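You operate a simulated robot arm through the tools that you are given. There is no shell and no other tool. Be economical: measure what you need, move in short steps, check, and stop when the job is done.

The job below is to be done with a simulated two-armed robot. You get a single attempt, and the scene is never put back.

JOB
Pick up the red spool with one hand, pass it to the other hand and put it on the top of the printer cubby.

Only the result counts: the job must be done as asked and must still hold three seconds after the hand-in. Knocking over, shifting, dropping, spilling or breaking anything else fails it.

ROBOT AND FRAMES
Two 7-joint arms with two-finger parallel grippers on one trunk, on a base that drives. Base frame: it is fixed to the floor where the robot stands at the start and does not move with it; the origin is under the middle of the robot, x ahead of it, y to its left, z up. Lengths are in cm, angles in degrees, forces in N, time in s.
The left shoulder is at the start at [5, 20.9, 117.1], the right one opposite. With the tool pointing down near the work surface each hand reaches from about 10 to 80 cm from the robot's upright axis, wherever it stands, measured 20 degrees to its own side. Places, roughly: top of the printer cubby [70, -50, 90]. Payload 4.4 kg a hand.
Tool frame (each hand has its own): the origin (TCP) lies between the finger pads and is the grasp point; the fingertips stand 2.3 cm ahead of it; z points along the fingers, y is the line along which they close. The gripper opens to 9.4 cm. The fingers are 3.8 cm wide and 1 cm thick; the gripper's body (5.4 by 9.6 cm) begins 3.9 cm behind the TCP.
Orientation is that of the tool frame in the base frame, as a unit quaternion [x, y, z, w]. With the fingers straight down and closing along the base's y, the tool's x points along the base's -x, its y along +y and its z along -z.

CONTROLS
- The arms move only by the tool apply_moves. It takes "left_motion", "right_motion" or both (then of equal length, played together; a hand with none holds still); each is a list of rows, each a list of 7 numbers: the shift along the base's x, y, z in units of 300 mm (1.0 is 300 mm), then the turn, a rotation vector about the base's x, y, z in units of 90 degrees (1.0 is 90 degrees), then the opening in per cent of the stroke, from 0 (shut) to 100 (fully open). In form: [[x, y, z, wx, wy, wz, grip], ...]. A call has 1 to 8 rows; each row is the pose to reach, as a shift and turn from the pose commanded when the call began. A call with a number of a shift or a turn outside -1 to 1 is refused whole. Each row takes 0.2 s and may step no farther than 5 cm and 8.6 degrees from the row before; otherwise, or with a gripper value out of range, the whole call is refused. Where a pose cannot be reached the arm comes as near as it can. A force on the tool above 40 N (or 10 N above the force at the start of the call, whichever is more), or a blocked arm, ends the call early, and 0.2 s more pass. Each finger travels about 10.8 cm/s and halts on what it meets, pressing with about 35 N; the grip force reading is that of the motor and also rises with nothing between the fingers. The clock runs only during rows and for 0.2 s after the last one: add rows that repeat a pose to give the fingers time. It gives the time, the measured TCP pose, the force on the tool (base axes), the opening and the grip force at its end, in the units of the frame above (readings bear some noise), with the torque about the TCP (base axes, N m) and any sound that the robot's microphone picked up, and new pictures: "views" is both (left out), scene, wrist or none (wrist: the cameras of the hands that moved).
- Cameras (640 x 400 px; columns grow to the right, rows downward): "scene" is now at [12.28, 2.41, 130.26]; the picture's right is [0.41, -0.91, 0.00], its down [-0.82, -0.37, -0.43] and it looks along [0.39, 0.18, -0.90] (base axes); focal length 249 px, centre (320, 200). "left" rides on the left gripper at [8.6, -1.6, -7.4] in its tool frame; the picture's right is [0.18, 0.98, 0.00], its down [-0.58, 0.11, -0.81] and it looks along [-0.79, 0.15, 0.59] (tool axes); focal length 243 px, centre (320, 200). "right" rides on the right gripper at [8.6, 1.6, -7.5] in its tool frame; the picture's right is [-0.18, 0.98, 0.00], its down [-0.58, -0.11, -0.81] and it looks along [-0.79, -0.15, 0.59] (tool axes); focal length 243 px, centre (320, 200). There is no depth. A picture from a camera that has moved, and an enlarged one, comes with that camera's place and axes in the base frame and with its lens.
- lift_body(by): slides the trunk up (or, below 0, down) by that many cm; the arms and the scene camera ride with it, the base frame stays. It gives what a move gives, with no picture.
- roll_base(legs): drives the robot by 1 to 6 legs, each [ahead, left, turn to the left] in cm, cm and degrees, along the robot's own axes; the way and the turn of a leg run together, so that a leg with both is an arc; at most 150 cm and 180 degrees a leg. The arms and the cameras ride along, it lands a little off, and it stops where it bumps. It gives what a move gives, and a new picture of the scene camera.
- pan_tilt(pan, tilt): turns the head with the scene camera to pan (to the left, within 80 degrees either way) and tilt (down, from -29 to 69), counted from straight ahead of the robot. It gives what a move gives, and a new picture of the scene camera.
- close_up(camera, box): a new picture of the part [left, top, right, bottom] of that camera's present view, enlarged. It takes no simulated time.
- close_job(): hands the job in; it is judged then, once.

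Go step by step. Nothing tells you exact positions but the pictures and the camera data: compare them with the known pose of the tool, close in by small moves and look again before you grip or let go. The budget is 120 turns and 260 pictures, counting those below and the enlarged ones. Unless the task says otherwise, let go and move clear before handing in, and close with one line.

The tools are called after "Emit:" as a command line: name --argument value ..., lists and objects as JSON in quotes. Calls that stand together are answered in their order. apply_moves: Moves the arms, as the interface text tells. Its arguments: {"type":"object","properties":{"left_motion":{"type":"array","items":{"type":"array","items":{"type":"number"}}},"right_motion":{"type":"array","items":{"type":"array","items":{"type":"number"}}},"views":{"type":"string","enum":["both","scene","wrist","none"]}},"required":[]} The other tools are called the same way: lift_body (by) slides the trunk up or down; roll_base (legs) drives the base; pan_tilt (pan, tilt) turns the head that bears the scene camera; close_up (camera, box) takes an enlarged picture of a part of a camera's view; close_job () hands the job in.

At the start:

```text
t: 0.0
left_tcp_pos: [33.9, 26.85, 76.45]
left_ee_rot: [0.0, 1.0, 0.0, 0.0]
left_ft_force: [0.0, -0.2, 0.1]
left_torque: [-0.01, 0.0, -0.01]
left_finger_gap: 9.4
left_gripper_force: 0.0
right_tcp_pos: [34.24, -9.13, 72.74]
right_ee_rot: [0.0, 1.0, -0.001, 0.0]
right_ft_force: [-0.5, -0.7, 0.7]
right_torque: [0.0, 0.0, 0.02]
right_finger_gap: 9.41
right_gripper_force: 0.1
trunk travel left (down, up): [-25.0, 31.3]
robot x, y, heading: [0.07, -0.02, 0.3]
head pan, tilt: [24.0, 64.4]
```

scene: 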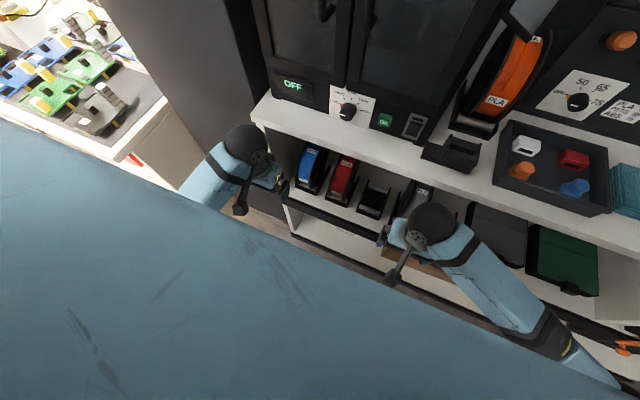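
right: 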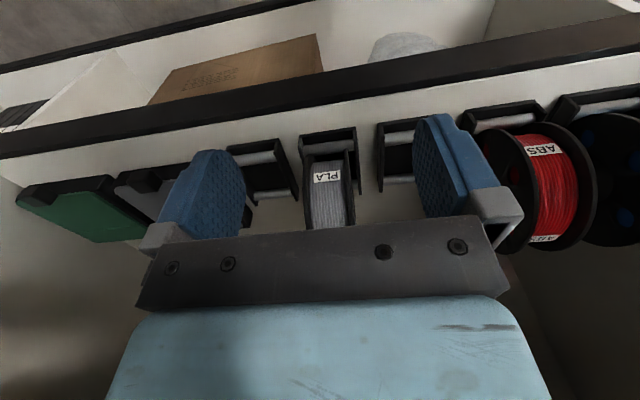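
left: 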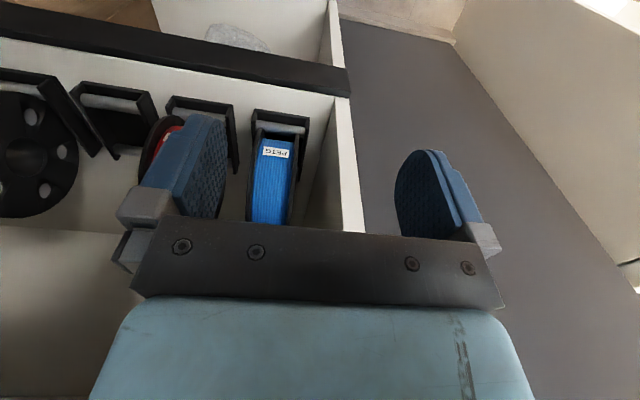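

I see a shelf unit with spools (blue, red, grey) on holders under a counter with a printer on it. I'll look around first with the head before moving the arms.

Emit:
pan_tilt --pan -20 --tilt 35

Emit:
close_up --camera "right" --box '[420, 60, 640, 280]'

```text
t: 1.1
left_tcp_pos: [33.92, 27.04, 76.44]
left_ee_rot: [0.0, 1.0, 0.0, 0.001]
left_ft_force: [0.4, 0.3, -0.7]
left_torque: [0.02, -0.02, 0.01]
left_finger_gap: 9.4
left_gripper_force: 0.1
right_tcp_pos: [34.26, -9.12, 72.63]
right_ee_rot: [0.0, 1.0, 0.0, -0.001]
right_ft_force: [0.3, -0.4, 0.2]
right_torque: [0.02, -0.04, -0.02]
right_finger_gap: 9.39
right_gripper_force: 0.1
trunk travel left (down, up): [-25.0, 31.3]
robot x, y, heading: [0.09, 0.04, -0.2]
head pan, tilt: [-20.0, 35.0]
camera scene: at [14.95, -3.09, 134.18], right [-0.34, -0.94, 0.0], down [-0.54, 0.2, -0.82], along [0.77, -0.28, -0.57], focal length 249 px, centre (320, 200)
```

scene: 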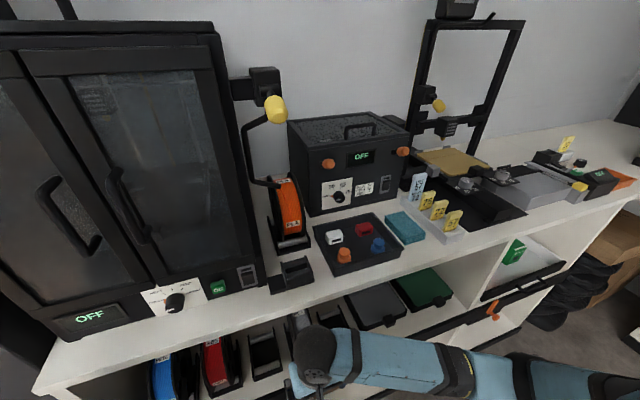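

```text
1.82 times, centred on (530, 170) of right
camera zoom: at [25.46, -7.47, 80.29], right [0.18, 0.98, 0.0], down [0.58, -0.11, 0.81], along [0.79, -0.15, -0.59], focal length 441 px, centre (-62, 254)
```

zoom: 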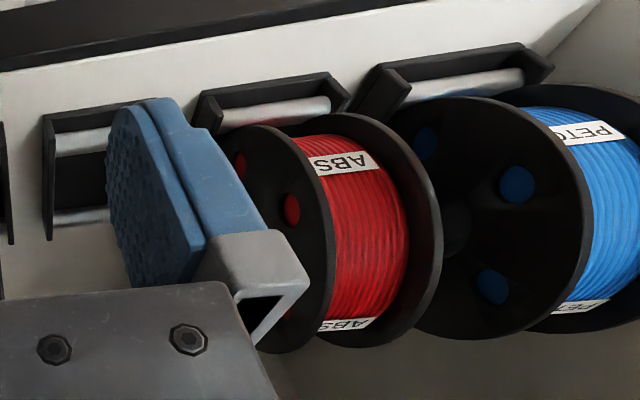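

The target surface [70,-50,90] appears to be the white counter the printers stand on. I'll look at the red spool more closely and at the free space on the counter.

Emit:
pan_tilt --pan 15 --tilt 55

Emit:
close_up --camera "left" --box '[0, 20, 320, 220]'

```text
t: 2.1
left_tcp_pos: [33.81, 26.89, 76.35]
left_ee_rot: [0.0, 1.0, 0.0, 0.0]
left_ft_force: [-0.6, 0.2, -0.2]
left_torque: [-0.01, -0.02, 0.01]
left_finger_gap: 9.4
left_gripper_force: 0.0
right_tcp_pos: [34.21, -9.16, 72.79]
right_ee_rot: [0.0, 1.0, 0.0, 0.0]
right_ft_force: [0.4, -0.1, -0.2]
right_torque: [-0.03, 0.0, -0.01]
right_finger_gap: 9.4
right_gripper_force: 0.1
trunk travel left (down, up): [-25.0, 31.3]
robot x, y, heading: [-0.09, -0.06, -0.1]
head pan, tilt: [15.0, 55.0]
camera scene: at [13.64, 1.77, 131.36], right [0.26, -0.97, 0.0], down [-0.79, -0.21, -0.57], along [0.55, 0.15, -0.82], focal length 249 px, centre (320, 200)
```

scene: 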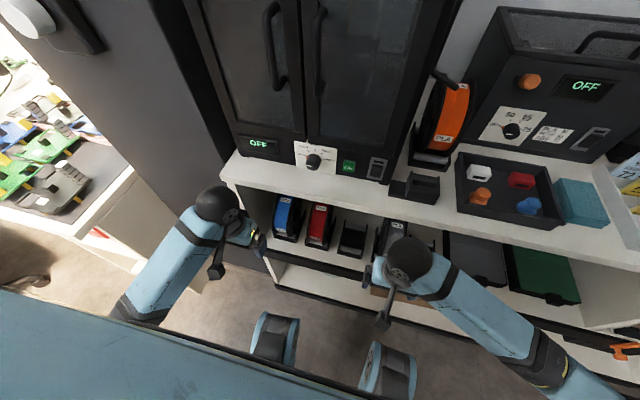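

```text
2.00 times, centred on (160, 120) of left
camera zoom: at [25.18, 25.33, 83.78], right [-0.18, 0.98, 0.0], down [0.58, 0.11, 0.81], along [0.79, 0.15, -0.59], focal length 485 px, centre (640, 360)
```

zoom: 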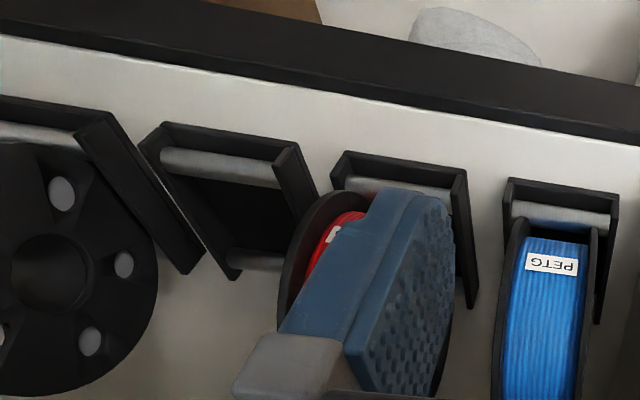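

Emit:
close_up --camera "scene" --box '[220, 140, 420, 290]'

```text
2.67 times, centred on (320, 215) of scene
camera zoom: at [13.64, 1.77, 131.36], right [0.26, -0.97, 0.0], down [-0.79, -0.21, -0.57], along [0.55, 0.15, -0.82], focal length 664 px, centre (320, 160)
```

zoom: 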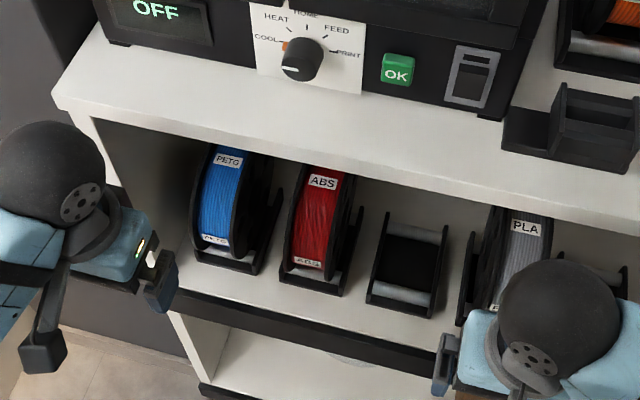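

The red spool stands on its cradle inside the cubby, axis along y, centre about (54, 12.6, 60), diameter ~16. Now I look for free space on the counter.

Emit:
pan_tilt --pan -45 --tilt 40

Emit:
close_up --camera "scene" --box '[100, 50, 500, 300]'

```text
t: 3.4
left_tcp_pos: [33.81, 27.04, 76.39]
left_ee_rot: [0.001, 1.0, -0.001, 0.0]
left_ft_force: [-0.1, -0.3, -0.5]
left_torque: [-0.01, 0.02, 0.0]
left_finger_gap: 9.39
left_gripper_force: 0.1
right_tcp_pos: [34.14, -9.21, 72.66]
right_ee_rot: [0.0, 1.0, 0.0, 0.0]
right_ft_force: [0.2, -1.4, 1.0]
right_torque: [0.01, 0.02, -0.02]
right_finger_gap: 9.39
right_gripper_force: 0.0
trunk travel left (down, up): [-25.0, 31.3]
robot x, y, heading: [0.01, -0.19, -0.2]
head pan, tilt: [-45.0, 40.0]
camera scene: at [12.69, -6.1, 133.43], right [-0.71, -0.71, 0.0], down [-0.45, 0.45, -0.77], along [0.54, -0.54, -0.64], focal length 249 px, centre (320, 200)
```

scene: 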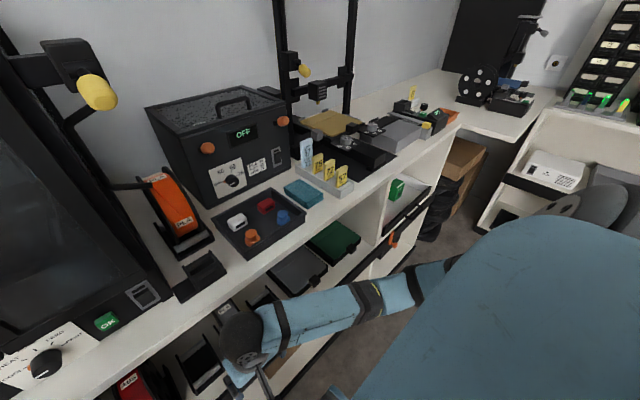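

```text
1.60 times, centred on (300, 175) of scene
camera zoom: at [12.69, -6.1, 133.43], right [-0.71, -0.71, 0.0], down [-0.45, 0.45, -0.77], along [0.54, -0.54, -0.64], focal length 398 px, centre (352, 240)
```

zoom: 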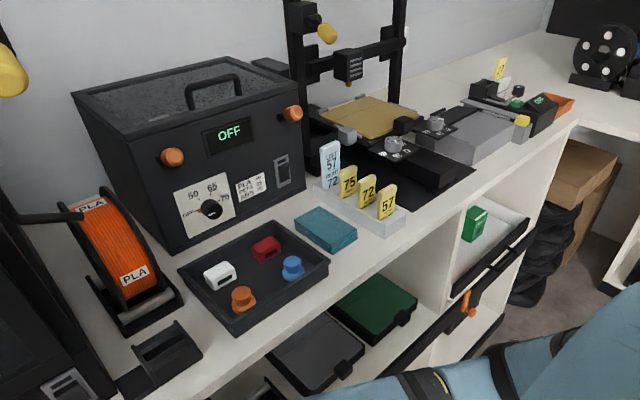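

The counter is crowded; I'll raise the trunk for a more overhead view of the free surface.

Emit:
lift_body --by 30

Emit:
pan_tilt --pan -35 --tilt 50

Emit:
close_up --camera "scene" --box '[120, 40, 440, 240]'

```text
t: 6.4
left_tcp_pos: [33.79, 27.01, 106.47]
left_ee_rot: [0.001, 1.0, 0.0, 0.0]
left_ft_force: [0.1, 0.6, 0.2]
left_torque: [-0.01, -0.05, -0.01]
left_finger_gap: 9.41
left_gripper_force: 0.0
right_tcp_pos: [34.18, -9.11, 102.78]
right_ee_rot: [-0.001, 1.0, 0.0, 0.0]
right_ft_force: [-1.1, -0.1, 0.1]
right_torque: [-0.02, -0.01, -0.05]
right_finger_gap: 9.38
right_gripper_force: 0.1
trunk travel left (down, up): [-55.0, 1.3]
robot x, y, heading: [-0.07, 0.34, -0.1]
head pan, tilt: [-45.0, 40.0]
```

```text
t: 7.1
left_tcp_pos: [33.87, 26.91, 106.39]
left_ee_rot: [0.0, 1.0, 0.0, 0.0]
left_ft_force: [0.0, 0.1, -0.9]
left_torque: [0.01, 0.04, 0.01]
left_finger_gap: 9.43
left_gripper_force: 0.0
right_tcp_pos: [34.24, -9.08, 102.76]
right_ee_rot: [0.001, 1.0, 0.0, -0.001]
right_ft_force: [-0.1, -0.6, 0.2]
right_torque: [-0.04, 0.01, -0.02]
right_finger_gap: 9.41
right_gripper_force: 0.0
trunk travel left (down, up): [-55.0, 1.3]
robot x, y, heading: [0.2, -0.02, -0.1]
head pan, tilt: [-35.0, 50.0]
camera scene: at [12.98, -4.51, 162.02], right [-0.57, -0.82, 0.0], down [-0.63, 0.44, -0.64], along [0.53, -0.37, -0.77], focal length 249 px, centre (320, 200)
```

scene: 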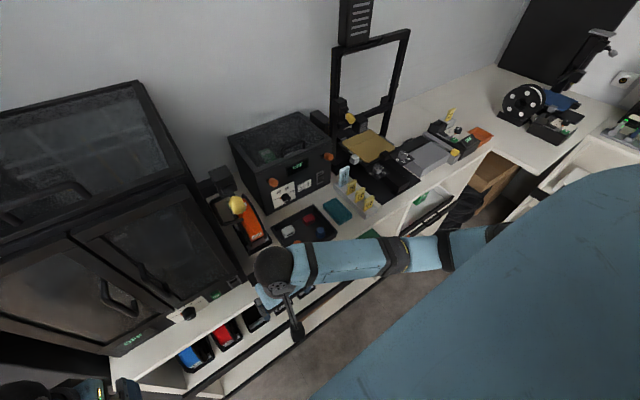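

```text
2.00 times, centred on (280, 140) of scene
camera zoom: at [12.98, -4.51, 162.02], right [-0.57, -0.82, 0.0], down [-0.63, 0.44, -0.64], along [0.53, -0.37, -0.77], focal length 498 px, centre (400, 320)
```

zoom: 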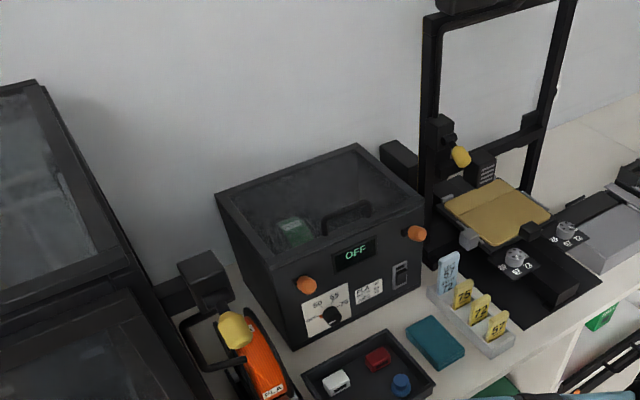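

Most of the front top is occupied, but there seems to be free surface to the right rear. I'll look to the right before considering driving.

Emit:
pan_tilt --pan -60 --tilt 40

Emit:
close_up --camera "scene" --box '[60, 0, 380, 200]'

```text
t: 8.0
left_tcp_pos: [33.85, 27.09, 106.45]
left_ee_rot: [0.0, 1.0, 0.001, 0.0]
left_ft_force: [0.1, 1.3, 0.3]
left_torque: [0.03, 0.02, 0.01]
left_finger_gap: 9.38
left_gripper_force: 0.1
right_tcp_pos: [34.24, -9.18, 102.78]
right_ee_rot: [0.001, 1.0, 0.0, 0.0]
right_ft_force: [-0.3, -0.7, -0.4]
right_torque: [0.02, 0.01, -0.02]
right_finger_gap: 9.39
right_gripper_force: 0.0
trunk travel left (down, up): [-55.0, 1.3]
robot x, y, heading: [0.08, -0.55, -0.0]
head pan, tilt: [-60.0, 40.0]
camera scene: at [10.93, -7.44, 163.42], right [-0.87, -0.5, 0.0], down [-0.32, 0.56, -0.77], along [0.38, -0.66, -0.64], focal length 249 px, centre (320, 200)
```

scene: 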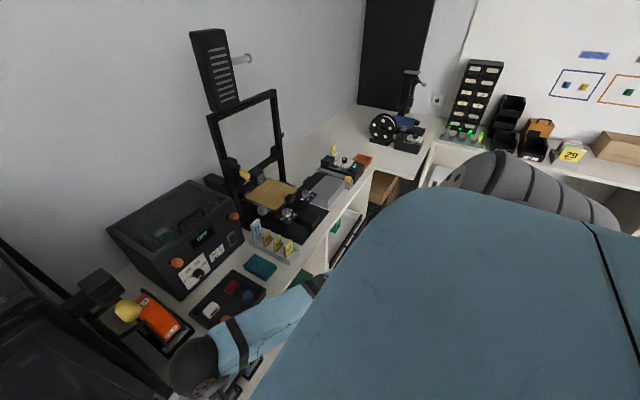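

```text
2.00 times, centred on (220, 100) of scene
camera zoom: at [10.93, -7.44, 163.42], right [-0.87, -0.5, 0.0], down [-0.32, 0.56, -0.77], along [0.38, -0.66, -0.64], focal length 498 px, centre (520, 400)
```

zoom: 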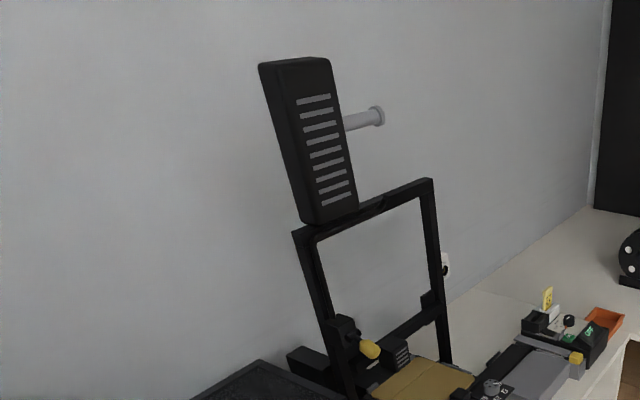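

There is free surface at roughly (83,-104) behind the grey box. I'll also check the black empty thing near (50,-11) with the right wrist camera, and the blue and red spools with the left.

Emit:
close_up --camera "right" --box '[0, 0, 640, 400]'

Emit:
pan_tilt --pan -15 --tilt 62

```text
1.00 times, centred on (320, 200) of right (not enlarged: the box is as wide or as high as the picture)
camera zoom: at [25.46, -7.47, 110.29], right [0.18, 0.98, 0.0], down [0.58, -0.11, 0.81], along [0.79, -0.15, -0.59], focal length 243 px, centre (320, 200)
```

zoom: 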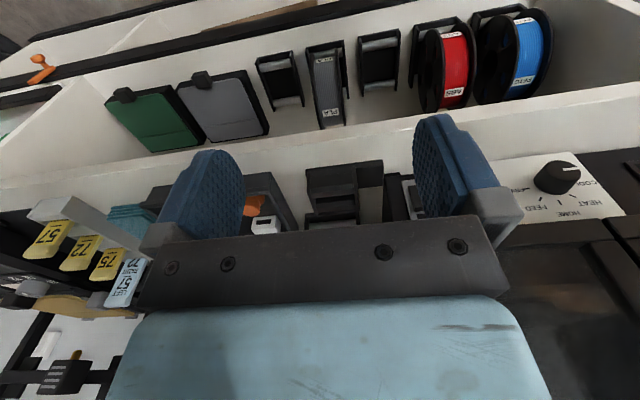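

```text
t: 9.2
left_tcp_pos: [33.67, 27.01, 106.37]
left_ee_rot: [0.0, 1.0, 0.001, 0.0]
left_ft_force: [0.0, -0.4, -0.8]
left_torque: [-0.01, 0.02, 0.0]
left_finger_gap: 9.39
left_gripper_force: 0.0
right_tcp_pos: [34.19, -9.19, 102.68]
right_ee_rot: [0.0, 1.0, 0.0, 0.0]
right_ft_force: [0.2, 0.1, -0.3]
right_torque: [-0.01, -0.01, 0.0]
right_finger_gap: 9.4
right_gripper_force: 0.0
trunk travel left (down, up): [-55.0, 1.3]
robot x, y, heading: [-0.34, 0.3, 0.1]
head pan, tilt: [-15.0, 62.0]
camera scene: at [12.89, -1.76, 160.53], right [-0.26, -0.97, 0.0], down [-0.85, 0.23, -0.47], along [0.45, -0.12, -0.88], focal length 249 px, centre (320, 200)
```

scene: 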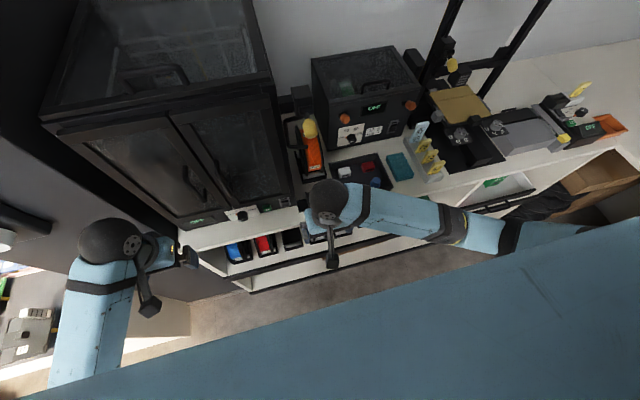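

Emit:
close_up --camera "scene" --box '[400, 0, 640, 190]'

Emit:
close_up --camera "scene" --box '[220, 110, 460, 290]'

```text
2.11 times, centred on (520, 95) of scene
camera zoom: at [12.89, -1.76, 160.53], right [-0.26, -0.97, 0.0], down [-0.85, 0.23, -0.47], along [0.45, -0.12, -0.88], focal length 524 px, centre (-101, 421)
```

zoom: 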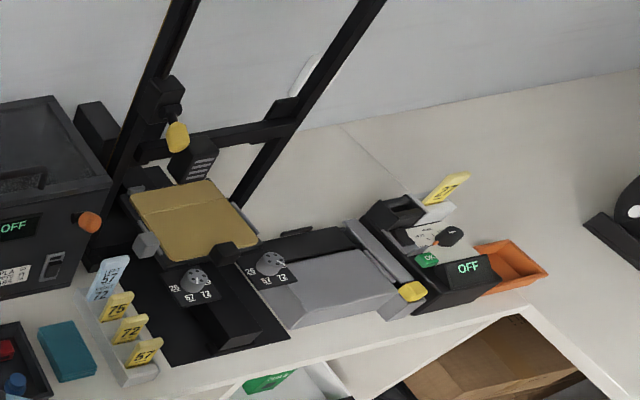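

```text
2.22 times, centred on (340, 200) of scene
camera zoom: at [12.89, -1.76, 160.53], right [-0.26, -0.97, 0.0], down [-0.85, 0.23, -0.47], along [0.45, -0.12, -0.88], focal length 553 px, centre (276, 200)
```

zoom: 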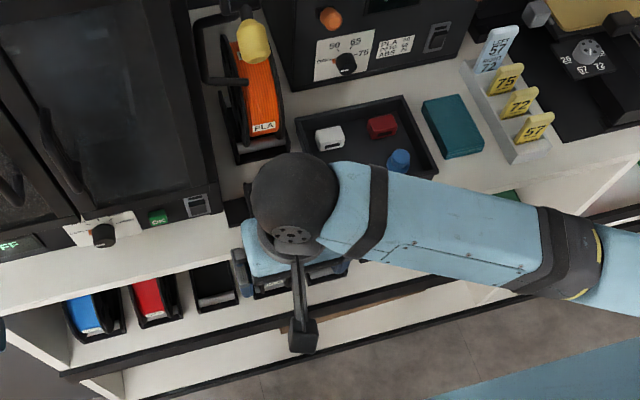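

Plan: left hand takes the red spool with fingers angled 45° down-forward, right hand takes it over, and I lay it flat on the free area around (84,-105). First the trunk goes back down, then the left hand goes to a pre-grasp pose.

Emit:
lift_body --by -30

Emit:
apply_moves --left_motion '[[0.02, -0.08, -0.02, 0, -0.083, 0, 100], [0.05, -0.16, -0.04, 0, -0.167, 0, 100], [0.09, -0.24, -0.06, 0, -0.25, 0, 100], [0.14, -0.32, -0.08, 0, -0.333, 0, 100], [0.19, -0.4, -0.1, 0, -0.417, 0, 100], [0.247, -0.477, -0.123, 0, -0.5, 0, 100]]' --views "both"

```text
t: 12.2
left_tcp_pos: [33.79, 27.02, 76.31]
left_ee_rot: [0.0, 1.0, 0.0, 0.0]
left_ft_force: [0.2, 0.6, 0.1]
left_torque: [0.02, 0.03, -0.01]
left_finger_gap: 9.38
left_gripper_force: 0.1
right_tcp_pos: [34.15, -9.16, 72.67]
right_ee_rot: [0.0, 1.0, 0.0, 0.0]
right_ft_force: [0.7, 1.2, -0.7]
right_torque: [0.01, -0.03, -0.03]
right_finger_gap: 9.4
right_gripper_force: 0.1
trunk travel left (down, up): [-25.0, 31.3]
robot x, y, heading: [-0.28, -0.2, -0.0]
head pan, tilt: [-15.0, 62.0]
```

```text
t: 13.6
left_tcp_pos: [41.6, 13.7, 72.96]
left_ee_rot: [-0.002, 0.922, 0.007, 0.388]
left_ft_force: [-0.2, 0.0, 1.0]
left_torque: [0.0, 0.02, -0.05]
left_finger_gap: 9.39
left_gripper_force: 0.0
right_tcp_pos: [34.15, -9.09, 72.66]
right_ee_rot: [0.0, 1.0, 0.0, -0.001]
right_ft_force: [0.0, -0.3, -1.3]
right_torque: [-0.01, -0.04, 0.02]
right_finger_gap: 9.39
right_gripper_force: 0.1
trunk travel left (down, up): [-25.0, 31.3]
robot x, y, heading: [0.28, 0.04, -0.2]
head pan, tilt: [-15.0, 62.0]
camera scene: at [12.91, -1.74, 130.53], right [-0.26, -0.97, 0.0], down [-0.85, 0.23, -0.47], along [0.45, -0.12, -0.88], focal length 249 px, centre (320, 200)
camera left: at [30.36, 11.95, 71.88], right [-0.14, 0.98, -0.12], down [-0.17, 0.1, 0.98], along [0.98, 0.15, 0.16], focal length 243 px, centre (320, 200)
```

scene: 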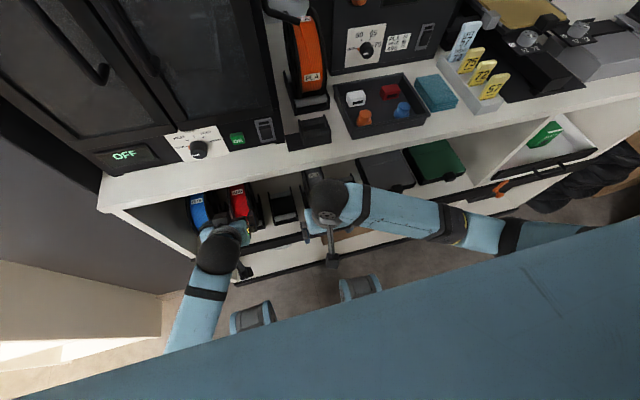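
left: 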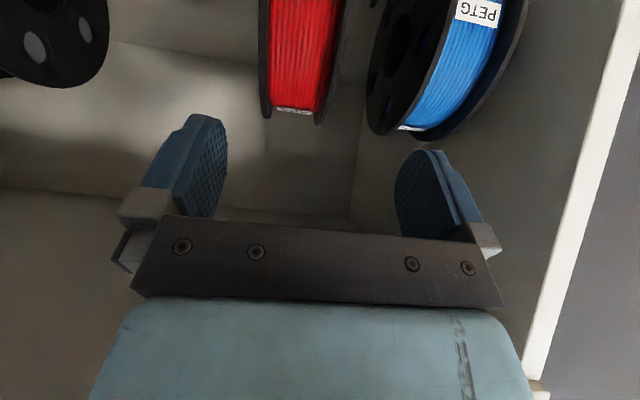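

The spool is centred at y≈12.3, about 6.4 cm wide, its top at z≈68.5. I'll correct y and advance part way along the tool axis.

Emit:
apply_moves --left_motion '[[0.03, -0.03, -0.03, 0, 0, 0, 100], [0.118, -0.04, -0.118, 0, 0, 0, 100], [0.118, -0.04, -0.118, 0, 0, 0, 100]]' --views "wrist"

```text
t: 14.6
left_tcp_pos: [43.32, 14.7, 72.11]
left_ee_rot: [0.012, 0.911, 0.012, 0.413]
left_ft_force: [0.2, -0.4, 0.2]
left_torque: [0.05, -0.01, -0.01]
left_finger_gap: 9.4
left_gripper_force: 0.0
right_tcp_pos: [34.14, -9.14, 72.71]
right_ee_rot: [0.0, 1.0, 0.0, -0.002]
right_ft_force: [0.6, 0.2, 0.6]
right_torque: [0.0, 0.04, 0.02]
right_finger_gap: 9.37
right_gripper_force: 0.1
trunk travel left (down, up): [-25.0, 31.3]
robot x, y, heading: [0.01, 0.25, 0.0]
head pan, tilt: [-15.0, 62.0]
stopped in row 3 (left hand): the arm was blocked; the commanded pose is now the measured one
camera left: at [31.93, 13.25, 70.45], right [-0.11, 0.99, -0.11], down [-0.22, 0.08, 0.97], along [0.97, 0.13, 0.21], focal length 243 px, centre (320, 200)
```

left: 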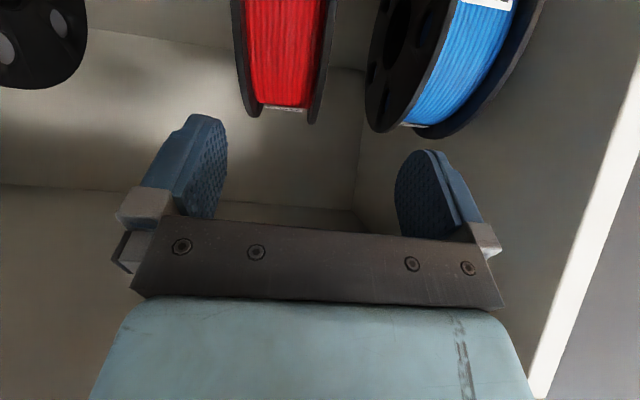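

The left arm was blocked by something not felt at the tool. I look at the arm.

Emit:
pan_tilt --pan 30 --tilt 62

Emit:
close_up --camera "scene" --box '[160, 80, 480, 300]'

Emit:
close_up --camera "right" --box '[320, 0, 640, 300]'

```text
t: 15.7
left_tcp_pos: [43.26, 14.78, 72.14]
left_ee_rot: [0.013, 0.911, 0.013, 0.412]
left_ft_force: [-0.1, 0.2, 0.4]
left_torque: [-0.04, 0.0, -0.03]
left_finger_gap: 9.41
left_gripper_force: 0.0
right_tcp_pos: [34.24, -9.06, 72.75]
right_ee_rot: [0.001, 1.0, 0.0, 0.0]
right_ft_force: [1.0, -0.2, 0.0]
right_torque: [-0.01, -0.01, 0.0]
right_finger_gap: 9.42
right_gripper_force: 0.1
trunk travel left (down, up): [-25.0, 31.3]
robot x, y, heading: [-0.2, 0.32, 0.1]
head pan, tilt: [30.0, 62.0]
camera scene: at [12.24, 3.12, 130.53], right [0.5, -0.87, 0.0], down [-0.77, -0.44, -0.47], along [0.41, 0.23, -0.88], focal length 249 px, centre (320, 200)
```

scene: 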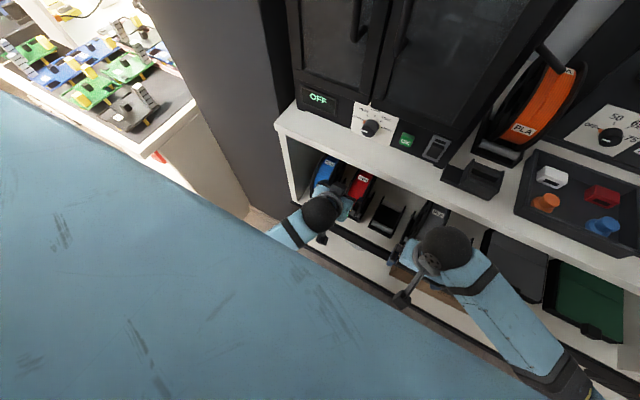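

```text
1.82 times, centred on (320, 190) of scene
camera zoom: at [12.24, 3.12, 130.53], right [0.5, -0.87, 0.0], down [-0.77, -0.44, -0.47], along [0.41, 0.23, -0.88], focal length 453 px, centre (320, 218)
```

zoom: 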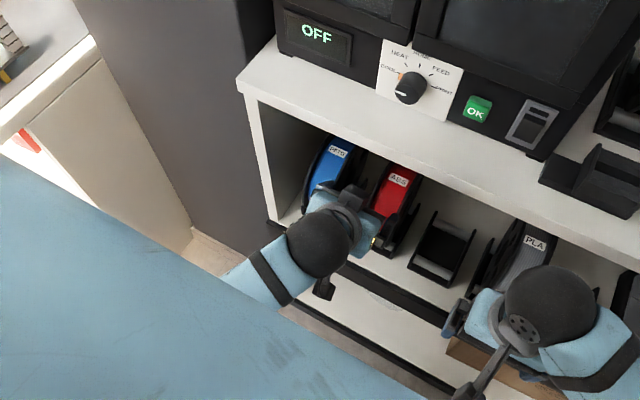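

```text
1.33 times, centred on (480, 150) of right
camera zoom: at [25.46, -7.47, 80.3], right [0.18, 0.98, 0.0], down [0.58, -0.11, 0.81], along [0.79, -0.15, -0.59], focal length 324 px, centre (107, 267)
```

zoom: 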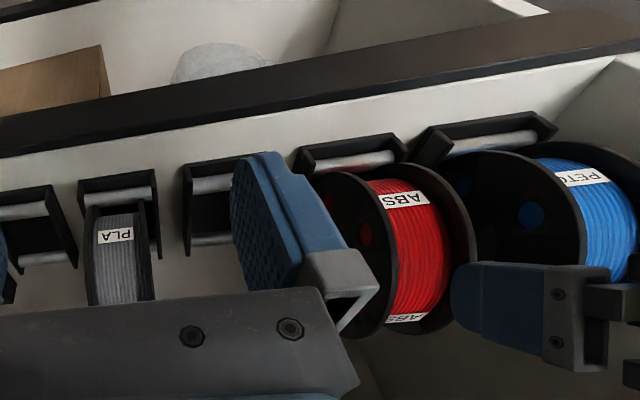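

No obvious outside contact; it is likely a joint limit from being too close. I'll back the base up 18 cm so the arm can stretch, and look.

Emit:
roll_base --legs '[[-18, 0, 0]]'

```text
t: 17.2
left_tcp_pos: [25.37, 14.74, 72.07]
left_ee_rot: [0.014, 0.911, 0.013, 0.412]
left_ft_force: [-0.4, 0.2, -0.1]
left_torque: [-0.02, -0.01, -0.02]
left_finger_gap: 9.43
left_gripper_force: 0.0
right_tcp_pos: [16.23, -9.18, 72.68]
right_ee_rot: [0.001, 1.0, 0.0, 0.0]
right_ft_force: [-0.4, -0.7, 0.4]
right_torque: [0.01, -0.02, -0.02]
right_finger_gap: 9.4
right_gripper_force: 0.0
trunk travel left (down, up): [-25.0, 31.3]
robot x, y, heading: [-18.03, 0.38, 0.1]
head pan, tilt: [30.0, 62.0]
camera scene: at [-5.67, 3.12, 130.56], right [0.5, -0.87, 0.0], down [-0.76, -0.44, -0.47], along [0.41, 0.23, -0.88], focal length 249 px, centre (320, 200)
```

scene: 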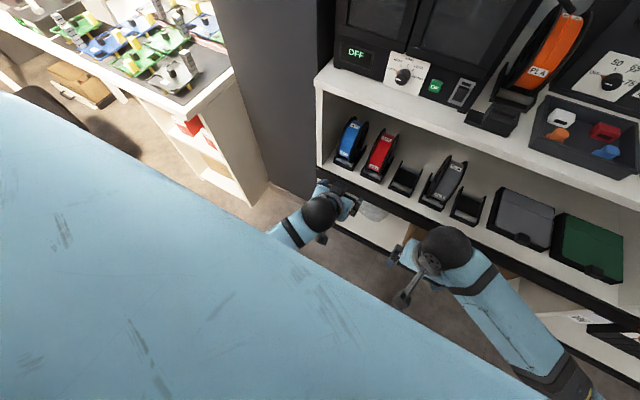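

Now with more room, I move the left hand to the pre-grasp pose again and look.

Emit:
apply_moves --left_motion '[[0.13, -0.02, -0.02, -0.022, 0.041, 0.009, 100], [0.26, -0.04, -0.04, -0.022, 0.041, 0.009, 100], [0.39, -0.06, -0.06, -0.022, 0.041, 0.009, 100], [0.52, -0.08, -0.08, -0.022, 0.041, 0.009, 100], [0.653, -0.08, -0.103, -0.022, 0.041, 0.009, 100], [0.653, -0.08, -0.103, -0.022, 0.041, 0.009, 100]]' --views "both"

```text
t: 17.9
left_tcp_pos: [26.92, 18.01, 70.64]
left_ee_rot: [0.013, 0.924, 0.02, 0.381]
left_ft_force: [0.6, 0.3, -0.5]
left_torque: [0.01, 0.0, -0.01]
left_finger_gap: 9.39
left_gripper_force: 0.0
right_tcp_pos: [16.27, -9.13, 72.6]
right_ee_rot: [0.0, 1.0, 0.0, 0.0]
right_ft_force: [-0.1, 0.3, -1.0]
right_torque: [-0.02, 0.02, -0.01]
right_finger_gap: 9.41
right_gripper_force: 0.1
trunk travel left (down, up): [-25.0, 31.3]
robot x, y, heading: [-17.95, -0.13, -0.4]
head pan, tilt: [30.0, 62.0]
stopped in row 3 (left hand): the arm was blocked; the commanded pose is now the measured one
camera scene: at [-5.57, 3.13, 130.39], right [0.5, -0.87, 0.0], down [-0.77, -0.44, -0.47], along [0.41, 0.23, -0.88], focal length 249 px, centre (320, 200)
camera left: at [15.53, 16.54, 69.7], right [-0.12, 0.99, -0.08], down [-0.15, 0.06, 0.99], along [0.98, 0.13, 0.14], focal length 243 px, centre (320, 200)
```

scene: 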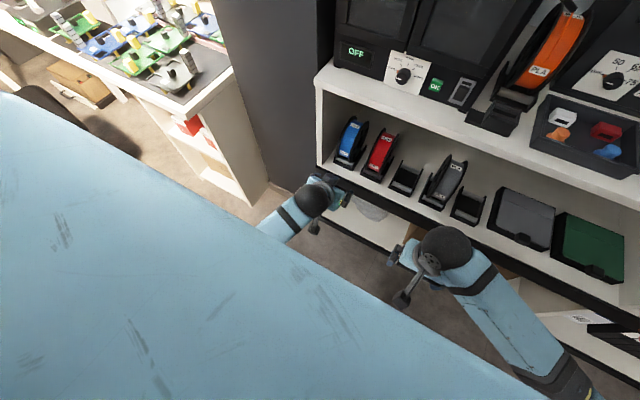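
left: 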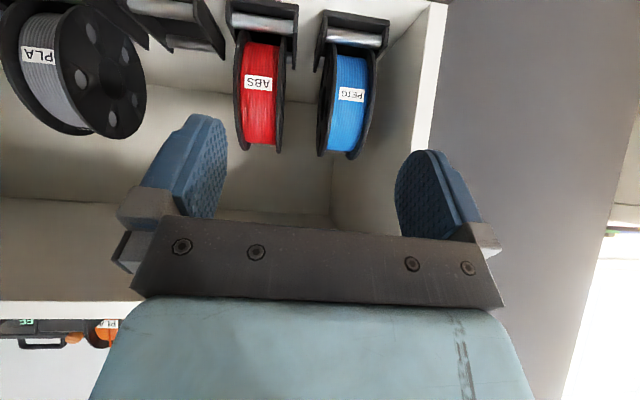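

The arm jams again in free space, so it's a joint limit or self-contact. I look towards the left elbow.

Emit:
pan_tilt --pan 75 --tilt 60

Emit:
close_up --camera "right" --box '[0, 0, 640, 400]'

```text
t: 19.0
left_tcp_pos: [26.93, 18.16, 70.5]
left_ee_rot: [0.014, 0.925, 0.022, 0.379]
left_ft_force: [-0.2, -0.5, -0.3]
left_torque: [0.0, 0.0, -0.02]
left_finger_gap: 9.4
left_gripper_force: 0.1
right_tcp_pos: [16.32, -9.13, 72.8]
right_ee_rot: [0.001, 1.0, 0.0, 0.0]
right_ft_force: [-0.4, 0.1, -0.8]
right_torque: [0.02, -0.01, 0.02]
right_finger_gap: 9.41
right_gripper_force: 0.0
trunk travel left (down, up): [-25.0, 31.3]
robot x, y, heading: [-17.98, 0.33, -0.3]
head pan, tilt: [75.0, 60.0]
camera scene: at [-9.44, 6.35, 130.76], right [0.97, -0.26, 0.0], down [-0.23, -0.84, -0.5], along [0.13, 0.48, -0.87], focal length 249 px, centre (320, 200)
```

scene: 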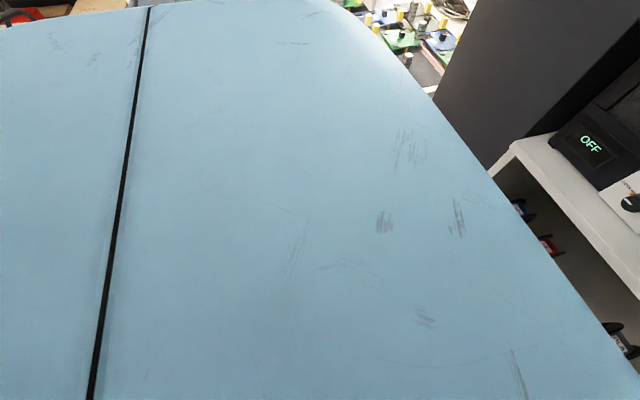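

```text
1.00 times, centred on (320, 200) of right (not enlarged: the box is as wide or as high as the picture)
camera zoom: at [7.6, -7.48, 80.29], right [0.19, 0.98, 0.0], down [0.58, -0.11, 0.81], along [0.79, -0.15, -0.59], focal length 243 px, centre (320, 200)
```

zoom: 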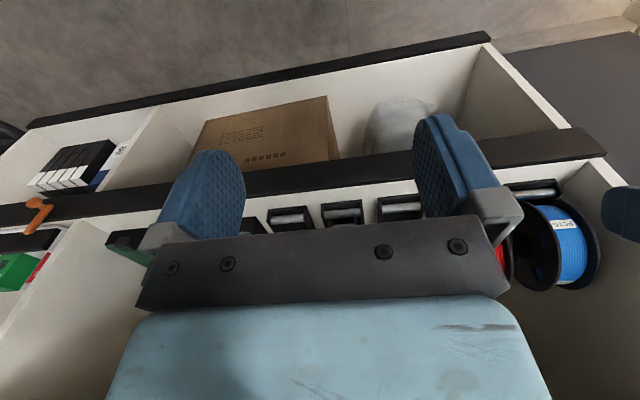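

I'll back off another 10 cm, return the hand to pointing down further out to the side, then extend before tilting.

Emit:
roll_base --legs '[[-10, 0, 0]]'

Emit:
apply_moves --left_motion '[[0.0, 0.06, 0.03, 0.0, 0.08, 0.0, 100], [0.0, 0.12, 0.06, 0.0, 0.16, 0.0, 100], [0.05, 0.16, 0.1, 0.0, 0.24, 0.0, 100], [0.1, 0.18, 0.14, 0.0, 0.32, 0.0, 100], [0.2, 0.18, 0.18, 0.0, 0.4, 0.0, 100], [0.3, 0.18, 0.2, 0.0, 0.48, 0.0, 100], [0.3, 0.18, 0.2, 0.0, 0.48, 0.0, 100]]' --views "none"

```text
t: 20.2
left_tcp_pos: [20.55, 18.25, 70.85]
left_ee_rot: [0.013, 0.924, 0.023, 0.381]
left_ft_force: [0.1, -0.5, -0.4]
left_torque: [-0.01, -0.02, -0.01]
left_finger_gap: 9.39
left_gripper_force: 0.1
right_tcp_pos: [9.85, -9.19, 72.63]
right_ee_rot: [0.001, 1.0, 0.0, 0.0]
right_ft_force: [-0.1, 0.4, -1.0]
right_torque: [0.03, -0.01, -0.02]
right_finger_gap: 9.4
right_gripper_force: 0.0
trunk travel left (down, up): [-25.0, 31.3]
robot x, y, heading: [-24.65, 0.12, -0.2]
head pan, tilt: [75.0, 60.0]
stopped in leg 1: the robot was blocked; the commanded pose is now the measured one
camera scene: at [-15.93, 6.35, 130.68], right [0.97, -0.26, 0.0], down [-0.23, -0.84, -0.5], along [0.13, 0.48, -0.87], focal length 249 px, centre (320, 200)
```

scene: 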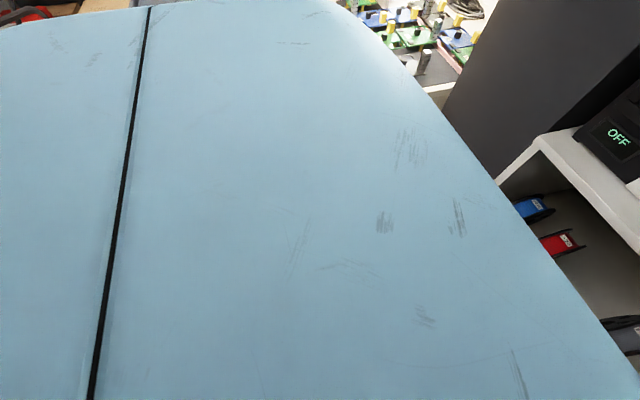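

```text
t: 21.8
left_tcp_pos: [29.55, 23.62, 76.73]
left_ee_rot: [0.021, 1.0, 0.014, 0.012]
left_ft_force: [-0.4, -0.3, 0.6]
left_torque: [0.01, 0.01, 0.01]
left_finger_gap: 9.39
left_gripper_force: 0.0
right_tcp_pos: [9.8, -9.11, 72.74]
right_ee_rot: [0.001, 1.0, 0.0, 0.0]
right_ft_force: [0.5, 0.3, 0.2]
right_torque: [0.02, 0.02, 0.03]
right_finger_gap: 9.43
right_gripper_force: 0.0
trunk travel left (down, up): [-25.0, 31.3]
robot x, y, heading: [-24.16, 0.17, 0.1]
head pan, tilt: [75.0, 60.0]
```

The base touched something behind; I won't go back further. Ease forward 3 cm, then tilt the hand in place with the arm extended.

Emit:
roll_base --legs '[[3, 0, 0]]'

Emit:
apply_moves --left_motion '[[0, 0, 0, -0.01, -0.08, 0.01, 100], [0, 0, 0, -0.02, -0.16, 0.02, 100], [0, 0, 0, -0.025, -0.24, 0.02, 100], [0, 0, 0, -0.025, -0.32, 0.02, 100], [0, 0, 0, -0.025, -0.4, 0.02, 100], [0, 0, 0, -0.025, -0.48, 0.02, 100], [0, 0, 0, -0.025, -0.48, 0.02, 100]]' --views "none"

Emit:
pan_tilt --pan 24 --tilt 60

```text
t: 22.7
left_tcp_pos: [32.39, 23.57, 76.68]
left_ee_rot: [0.021, 1.0, 0.016, 0.013]
left_ft_force: [-0.4, 0.2, 0.0]
left_torque: [0.0, -0.01, -0.01]
left_finger_gap: 9.38
left_gripper_force: 0.1
right_tcp_pos: [12.79, -9.2, 72.71]
right_ee_rot: [0.0, 1.0, -0.001, -0.001]
right_ft_force: [-0.1, -0.6, -0.6]
right_torque: [-0.02, 0.01, 0.01]
right_finger_gap: 9.4
right_gripper_force: 0.1
trunk travel left (down, up): [-25.0, 31.3]
robot x, y, heading: [-20.87, 0.11, -0.1]
head pan, tilt: [75.0, 60.0]
camera scene: at [-12.82, 6.35, 130.74], right [0.97, -0.26, 0.0], down [-0.23, -0.84, -0.5], along [0.13, 0.48, -0.87], focal length 249 px, centre (320, 200)
```

scene: 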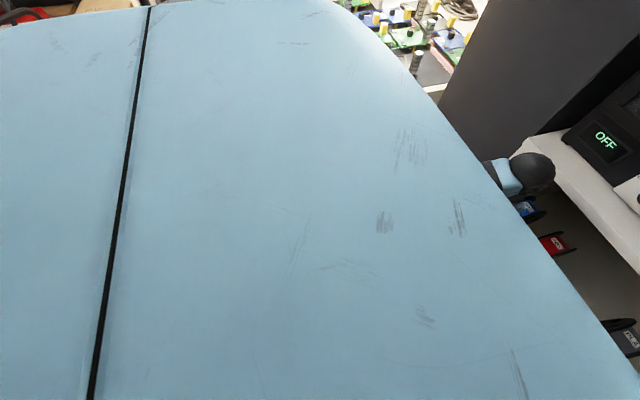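

```text
t: 24.3
left_tcp_pos: [32.5, 23.47, 76.59]
left_ee_rot: [-0.003, 0.925, 0.004, 0.381]
left_ft_force: [0.2, -0.3, -0.4]
left_torque: [-0.01, 0.0, 0.01]
left_finger_gap: 9.41
left_gripper_force: 0.0
right_tcp_pos: [12.86, -9.2, 72.69]
right_ee_rot: [0.001, 1.0, -0.001, -0.001]
right_ft_force: [-0.4, 0.5, 0.3]
right_torque: [0.0, -0.01, 0.0]
right_finger_gap: 9.39
right_gripper_force: 0.1
trunk travel left (down, up): [-25.0, 31.3]
robot x, y, heading: [-21.34, 0.02, -0.3]
head pan, tilt: [75.0, 60.0]
```

```text
t: 25.4
left_tcp_pos: [32.43, 23.57, 76.7]
left_ee_rot: [-0.002, 0.925, 0.004, 0.38]
left_ft_force: [0.4, -0.2, -0.8]
left_torque: [0.01, -0.01, 0.0]
left_finger_gap: 9.42
left_gripper_force: 0.0
right_tcp_pos: [12.83, -9.14, 72.61]
right_ee_rot: [0.001, 1.0, 0.0, 0.0]
right_ft_force: [-0.7, -0.3, -1.0]
right_torque: [0.01, -0.03, 0.04]
right_finger_gap: 9.39
right_gripper_force: 0.1
trunk travel left (down, up): [-25.0, 31.3]
robot x, y, heading: [-21.41, 0.55, -0.3]
head pan, tilt: [24.0, 60.0]
camera scene: at [-8.58, 2.62, 130.75], right [0.41, -0.91, 0.0], down [-0.79, -0.35, -0.5], along [0.46, 0.2, -0.87], focal length 249 px, centre (320, 200)
```

scene: 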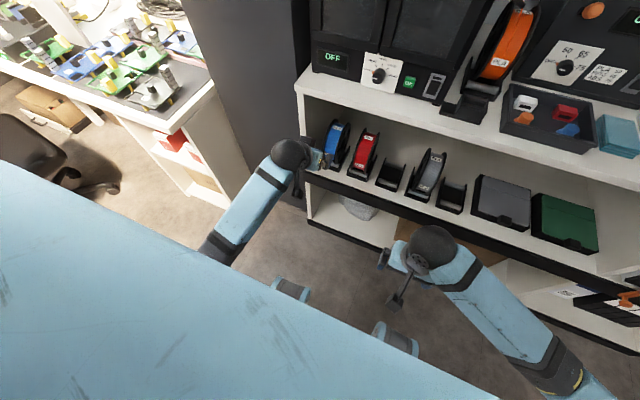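

Tilting works at this extension; I'll keep the arm's sideways offset and instead slide the base 11 cm right to align with the red spool.

Emit:
roll_base --legs '[[0, -11, 0]]'

Emit:
apply_moves --left_motion '[[0.12, 0, -0.06, 0, 0, 0, 100], [0.24, 0, -0.12, 0, 0, 0, 100], [0.36, 0, -0.2, 0, 0, 0, 100], [0.36, 0, -0.2, 0, 0, 0, 100]]' --views "both"

```text
t: 27.1
left_tcp_pos: [32.38, 12.61, 76.62]
left_ee_rot: [-0.003, 0.925, 0.004, 0.38]
left_ft_force: [0.2, 0.0, 0.5]
left_torque: [0.01, -0.01, 0.01]
left_finger_gap: 9.42
left_gripper_force: 0.0
right_tcp_pos: [12.77, -20.23, 72.84]
right_ee_rot: [0.001, 1.0, 0.0, 0.0]
right_ft_force: [0.0, 0.4, -0.4]
right_torque: [0.02, 0.03, 0.02]
right_finger_gap: 9.37
right_gripper_force: 0.0
trunk travel left (down, up): [-25.0, 31.3]
robot x, y, heading: [-21.54, -11.24, 0.1]
head pan, tilt: [24.0, 60.0]
camera scene: at [-8.6, -8.42, 130.75], right [0.4, -0.91, 0.0], down [-0.79, -0.35, -0.5], along [0.46, 0.2, -0.87], focal length 249 px, centre (320, 200)
```

scene: 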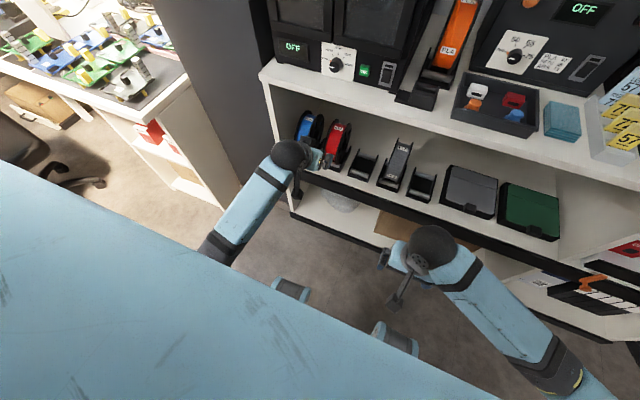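

```text
t: 28.1
left_tcp_pos: [43.24, 12.6, 70.7]
left_ee_rot: [-0.002, 0.925, 0.003, 0.38]
left_ft_force: [0.2, 0.1, 0.2]
left_torque: [-0.03, -0.04, 0.01]
left_finger_gap: 9.4
left_gripper_force: 0.1
right_tcp_pos: [12.68, -20.17, 72.77]
right_ee_rot: [0.001, 1.0, 0.0, 0.0]
right_ft_force: [-0.4, 0.2, 0.8]
right_torque: [-0.02, -0.01, 0.0]
right_finger_gap: 9.42
right_gripper_force: 0.0
trunk travel left (down, up): [-25.0, 31.3]
robot x, y, heading: [-21.17, -10.83, -0.1]
head pan, tilt: [24.0, 60.0]
camera scene: at [-8.63, -8.37, 130.76], right [0.4, -0.91, 0.0], down [-0.79, -0.35, -0.5], along [0.46, 0.2, -0.87], focal length 249 px, centre (320, 200)
camera left: at [31.91, 10.84, 69.82], right [-0.14, 0.98, -0.13], down [-0.15, 0.1, 0.98], along [0.98, 0.15, 0.14], focal length 243 px, centre (320, 200)
```

scene: 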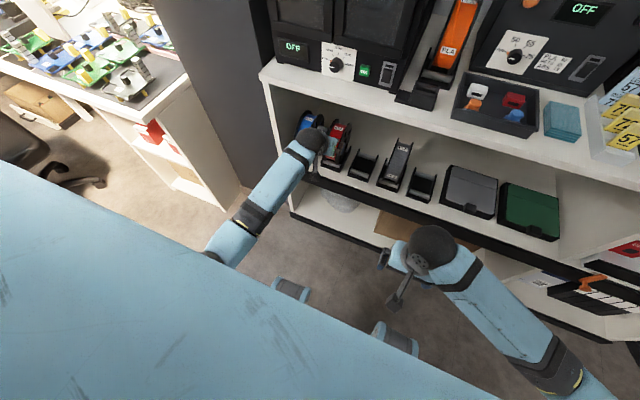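
left: 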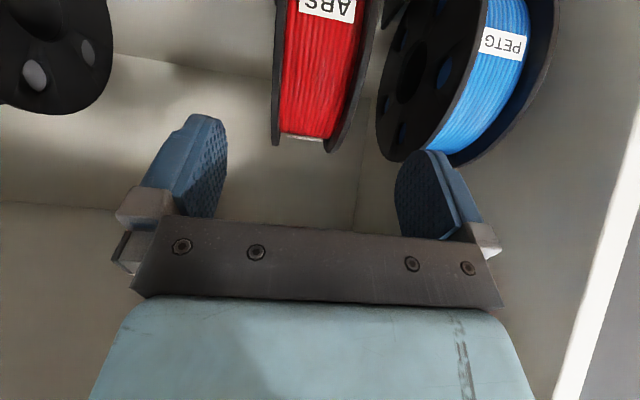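

Alignment is good. I advance along the fingers to straddle the red spool.

Emit:
apply_moves --left_motion '[[0.08, -0.01, -0.07, 0, 0, 0, 100], [0.16, -0.01, -0.14, 0, 0, 0, 100], [0.2, -0.01, -0.175, 0, 0, 0, 100], [0.232, -0.01, -0.207, 0, 0, 0, 100], [0.232, -0.01, -0.207, 0, 0, 0, 100]]' --views "both"

Emit:
close_up --camera "scene" --box '[260, 80, 420, 180]'

```text
t: 29.3
left_tcp_pos: [50.13, 12.35, 64.46]
left_ee_rot: [-0.002, 0.925, 0.004, 0.38]
left_ft_force: [0.8, 1.1, 0.2]
left_torque: [-0.02, 0.0, 0.01]
left_finger_gap: 9.41
left_gripper_force: 0.1
right_tcp_pos: [12.69, -20.17, 72.75]
right_ee_rot: [0.001, 1.0, 0.0, 0.0]
right_ft_force: [-1.5, 0.3, -0.2]
right_torque: [0.01, -0.01, 0.03]
right_finger_gap: 9.41
right_gripper_force: 0.0
trunk travel left (down, up): [-25.0, 31.3]
robot x, y, heading: [-21.17, -11.12, -0.0]
head pan, tilt: [24.0, 60.0]
camera scene: at [-8.61, -8.38, 130.76], right [0.4, -0.91, 0.0], down [-0.79, -0.35, -0.5], along [0.46, 0.2, -0.87], focal length 249 px, centre (320, 200)
camera left: at [38.83, 10.53, 63.65], right [-0.14, 0.98, -0.13], down [-0.16, 0.1, 0.98], along [0.98, 0.15, 0.14], focal length 243 px, centre (320, 200)
```

scene: 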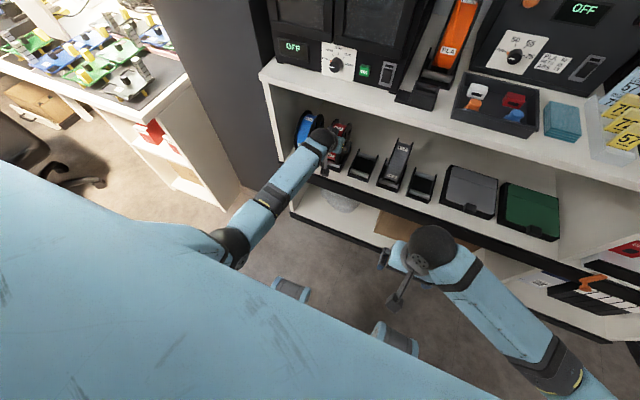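
left: 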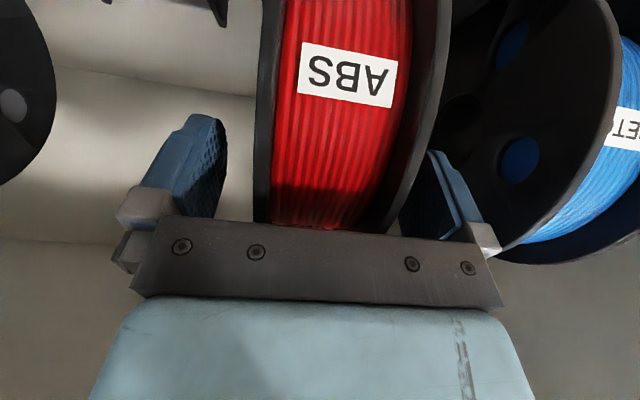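

```text
4.00 times, centred on (340, 130) of scene
camera zoom: at [-8.61, -8.38, 130.76], right [0.4, -0.91, 0.0], down [-0.79, -0.35, -0.5], along [0.46, 0.2, -0.87], focal length 996 px, centre (240, 480)
```

zoom: 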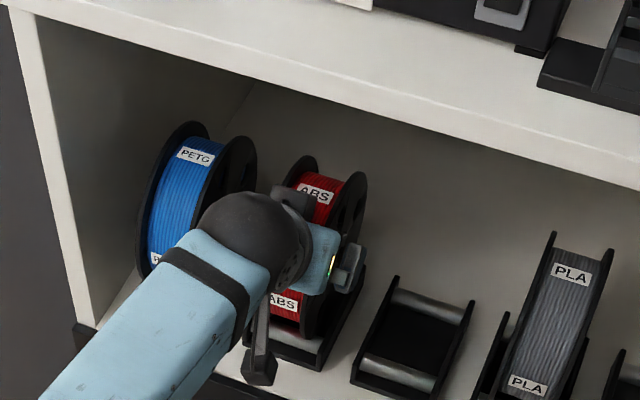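

The fingers straddle the spool. Closing now.

Emit:
apply_moves --left_motion '[[0, 0, 0, 0, 0, 0, 75], [0, 0, 0, 0, 0, 0, 60], [0, 0, 0, 0, 0, 0, 40], [0, 0, 0, 0, 0, 0, 20], [0, 0, 0, 0, 0, 0, 0], [0, 0, 0, 0, 0, 0, 0]]' --views "wrist"

```text
t: 30.7
left_tcp_pos: [50.21, 12.3, 64.58]
left_ee_rot: [-0.002, 0.925, 0.004, 0.38]
left_ft_force: [1.1, -1.7, 0.4]
left_torque: [-0.29, -0.08, -0.05]
left_finger_gap: 5.5
left_gripper_force: 35.2
right_tcp_pos: [12.75, -20.24, 72.84]
right_ee_rot: [0.001, 1.0, 0.0, 0.0]
right_ft_force: [0.5, -0.6, -0.3]
right_torque: [-0.01, -0.01, -0.01]
right_finger_gap: 9.39
right_gripper_force: 0.3
trunk travel left (down, up): [-25.0, 31.3]
robot x, y, heading: [-21.49, -11.12, -0.2]
head pan, tilt: [24.0, 60.0]
camera left: at [38.82, 10.51, 63.66], right [-0.14, 0.98, -0.13], down [-0.16, 0.1, 0.98], along [0.98, 0.15, 0.14], focal length 243 px, centre (320, 200)
```

left: 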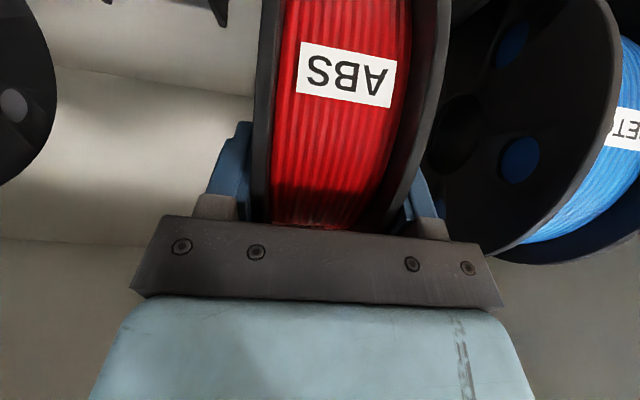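

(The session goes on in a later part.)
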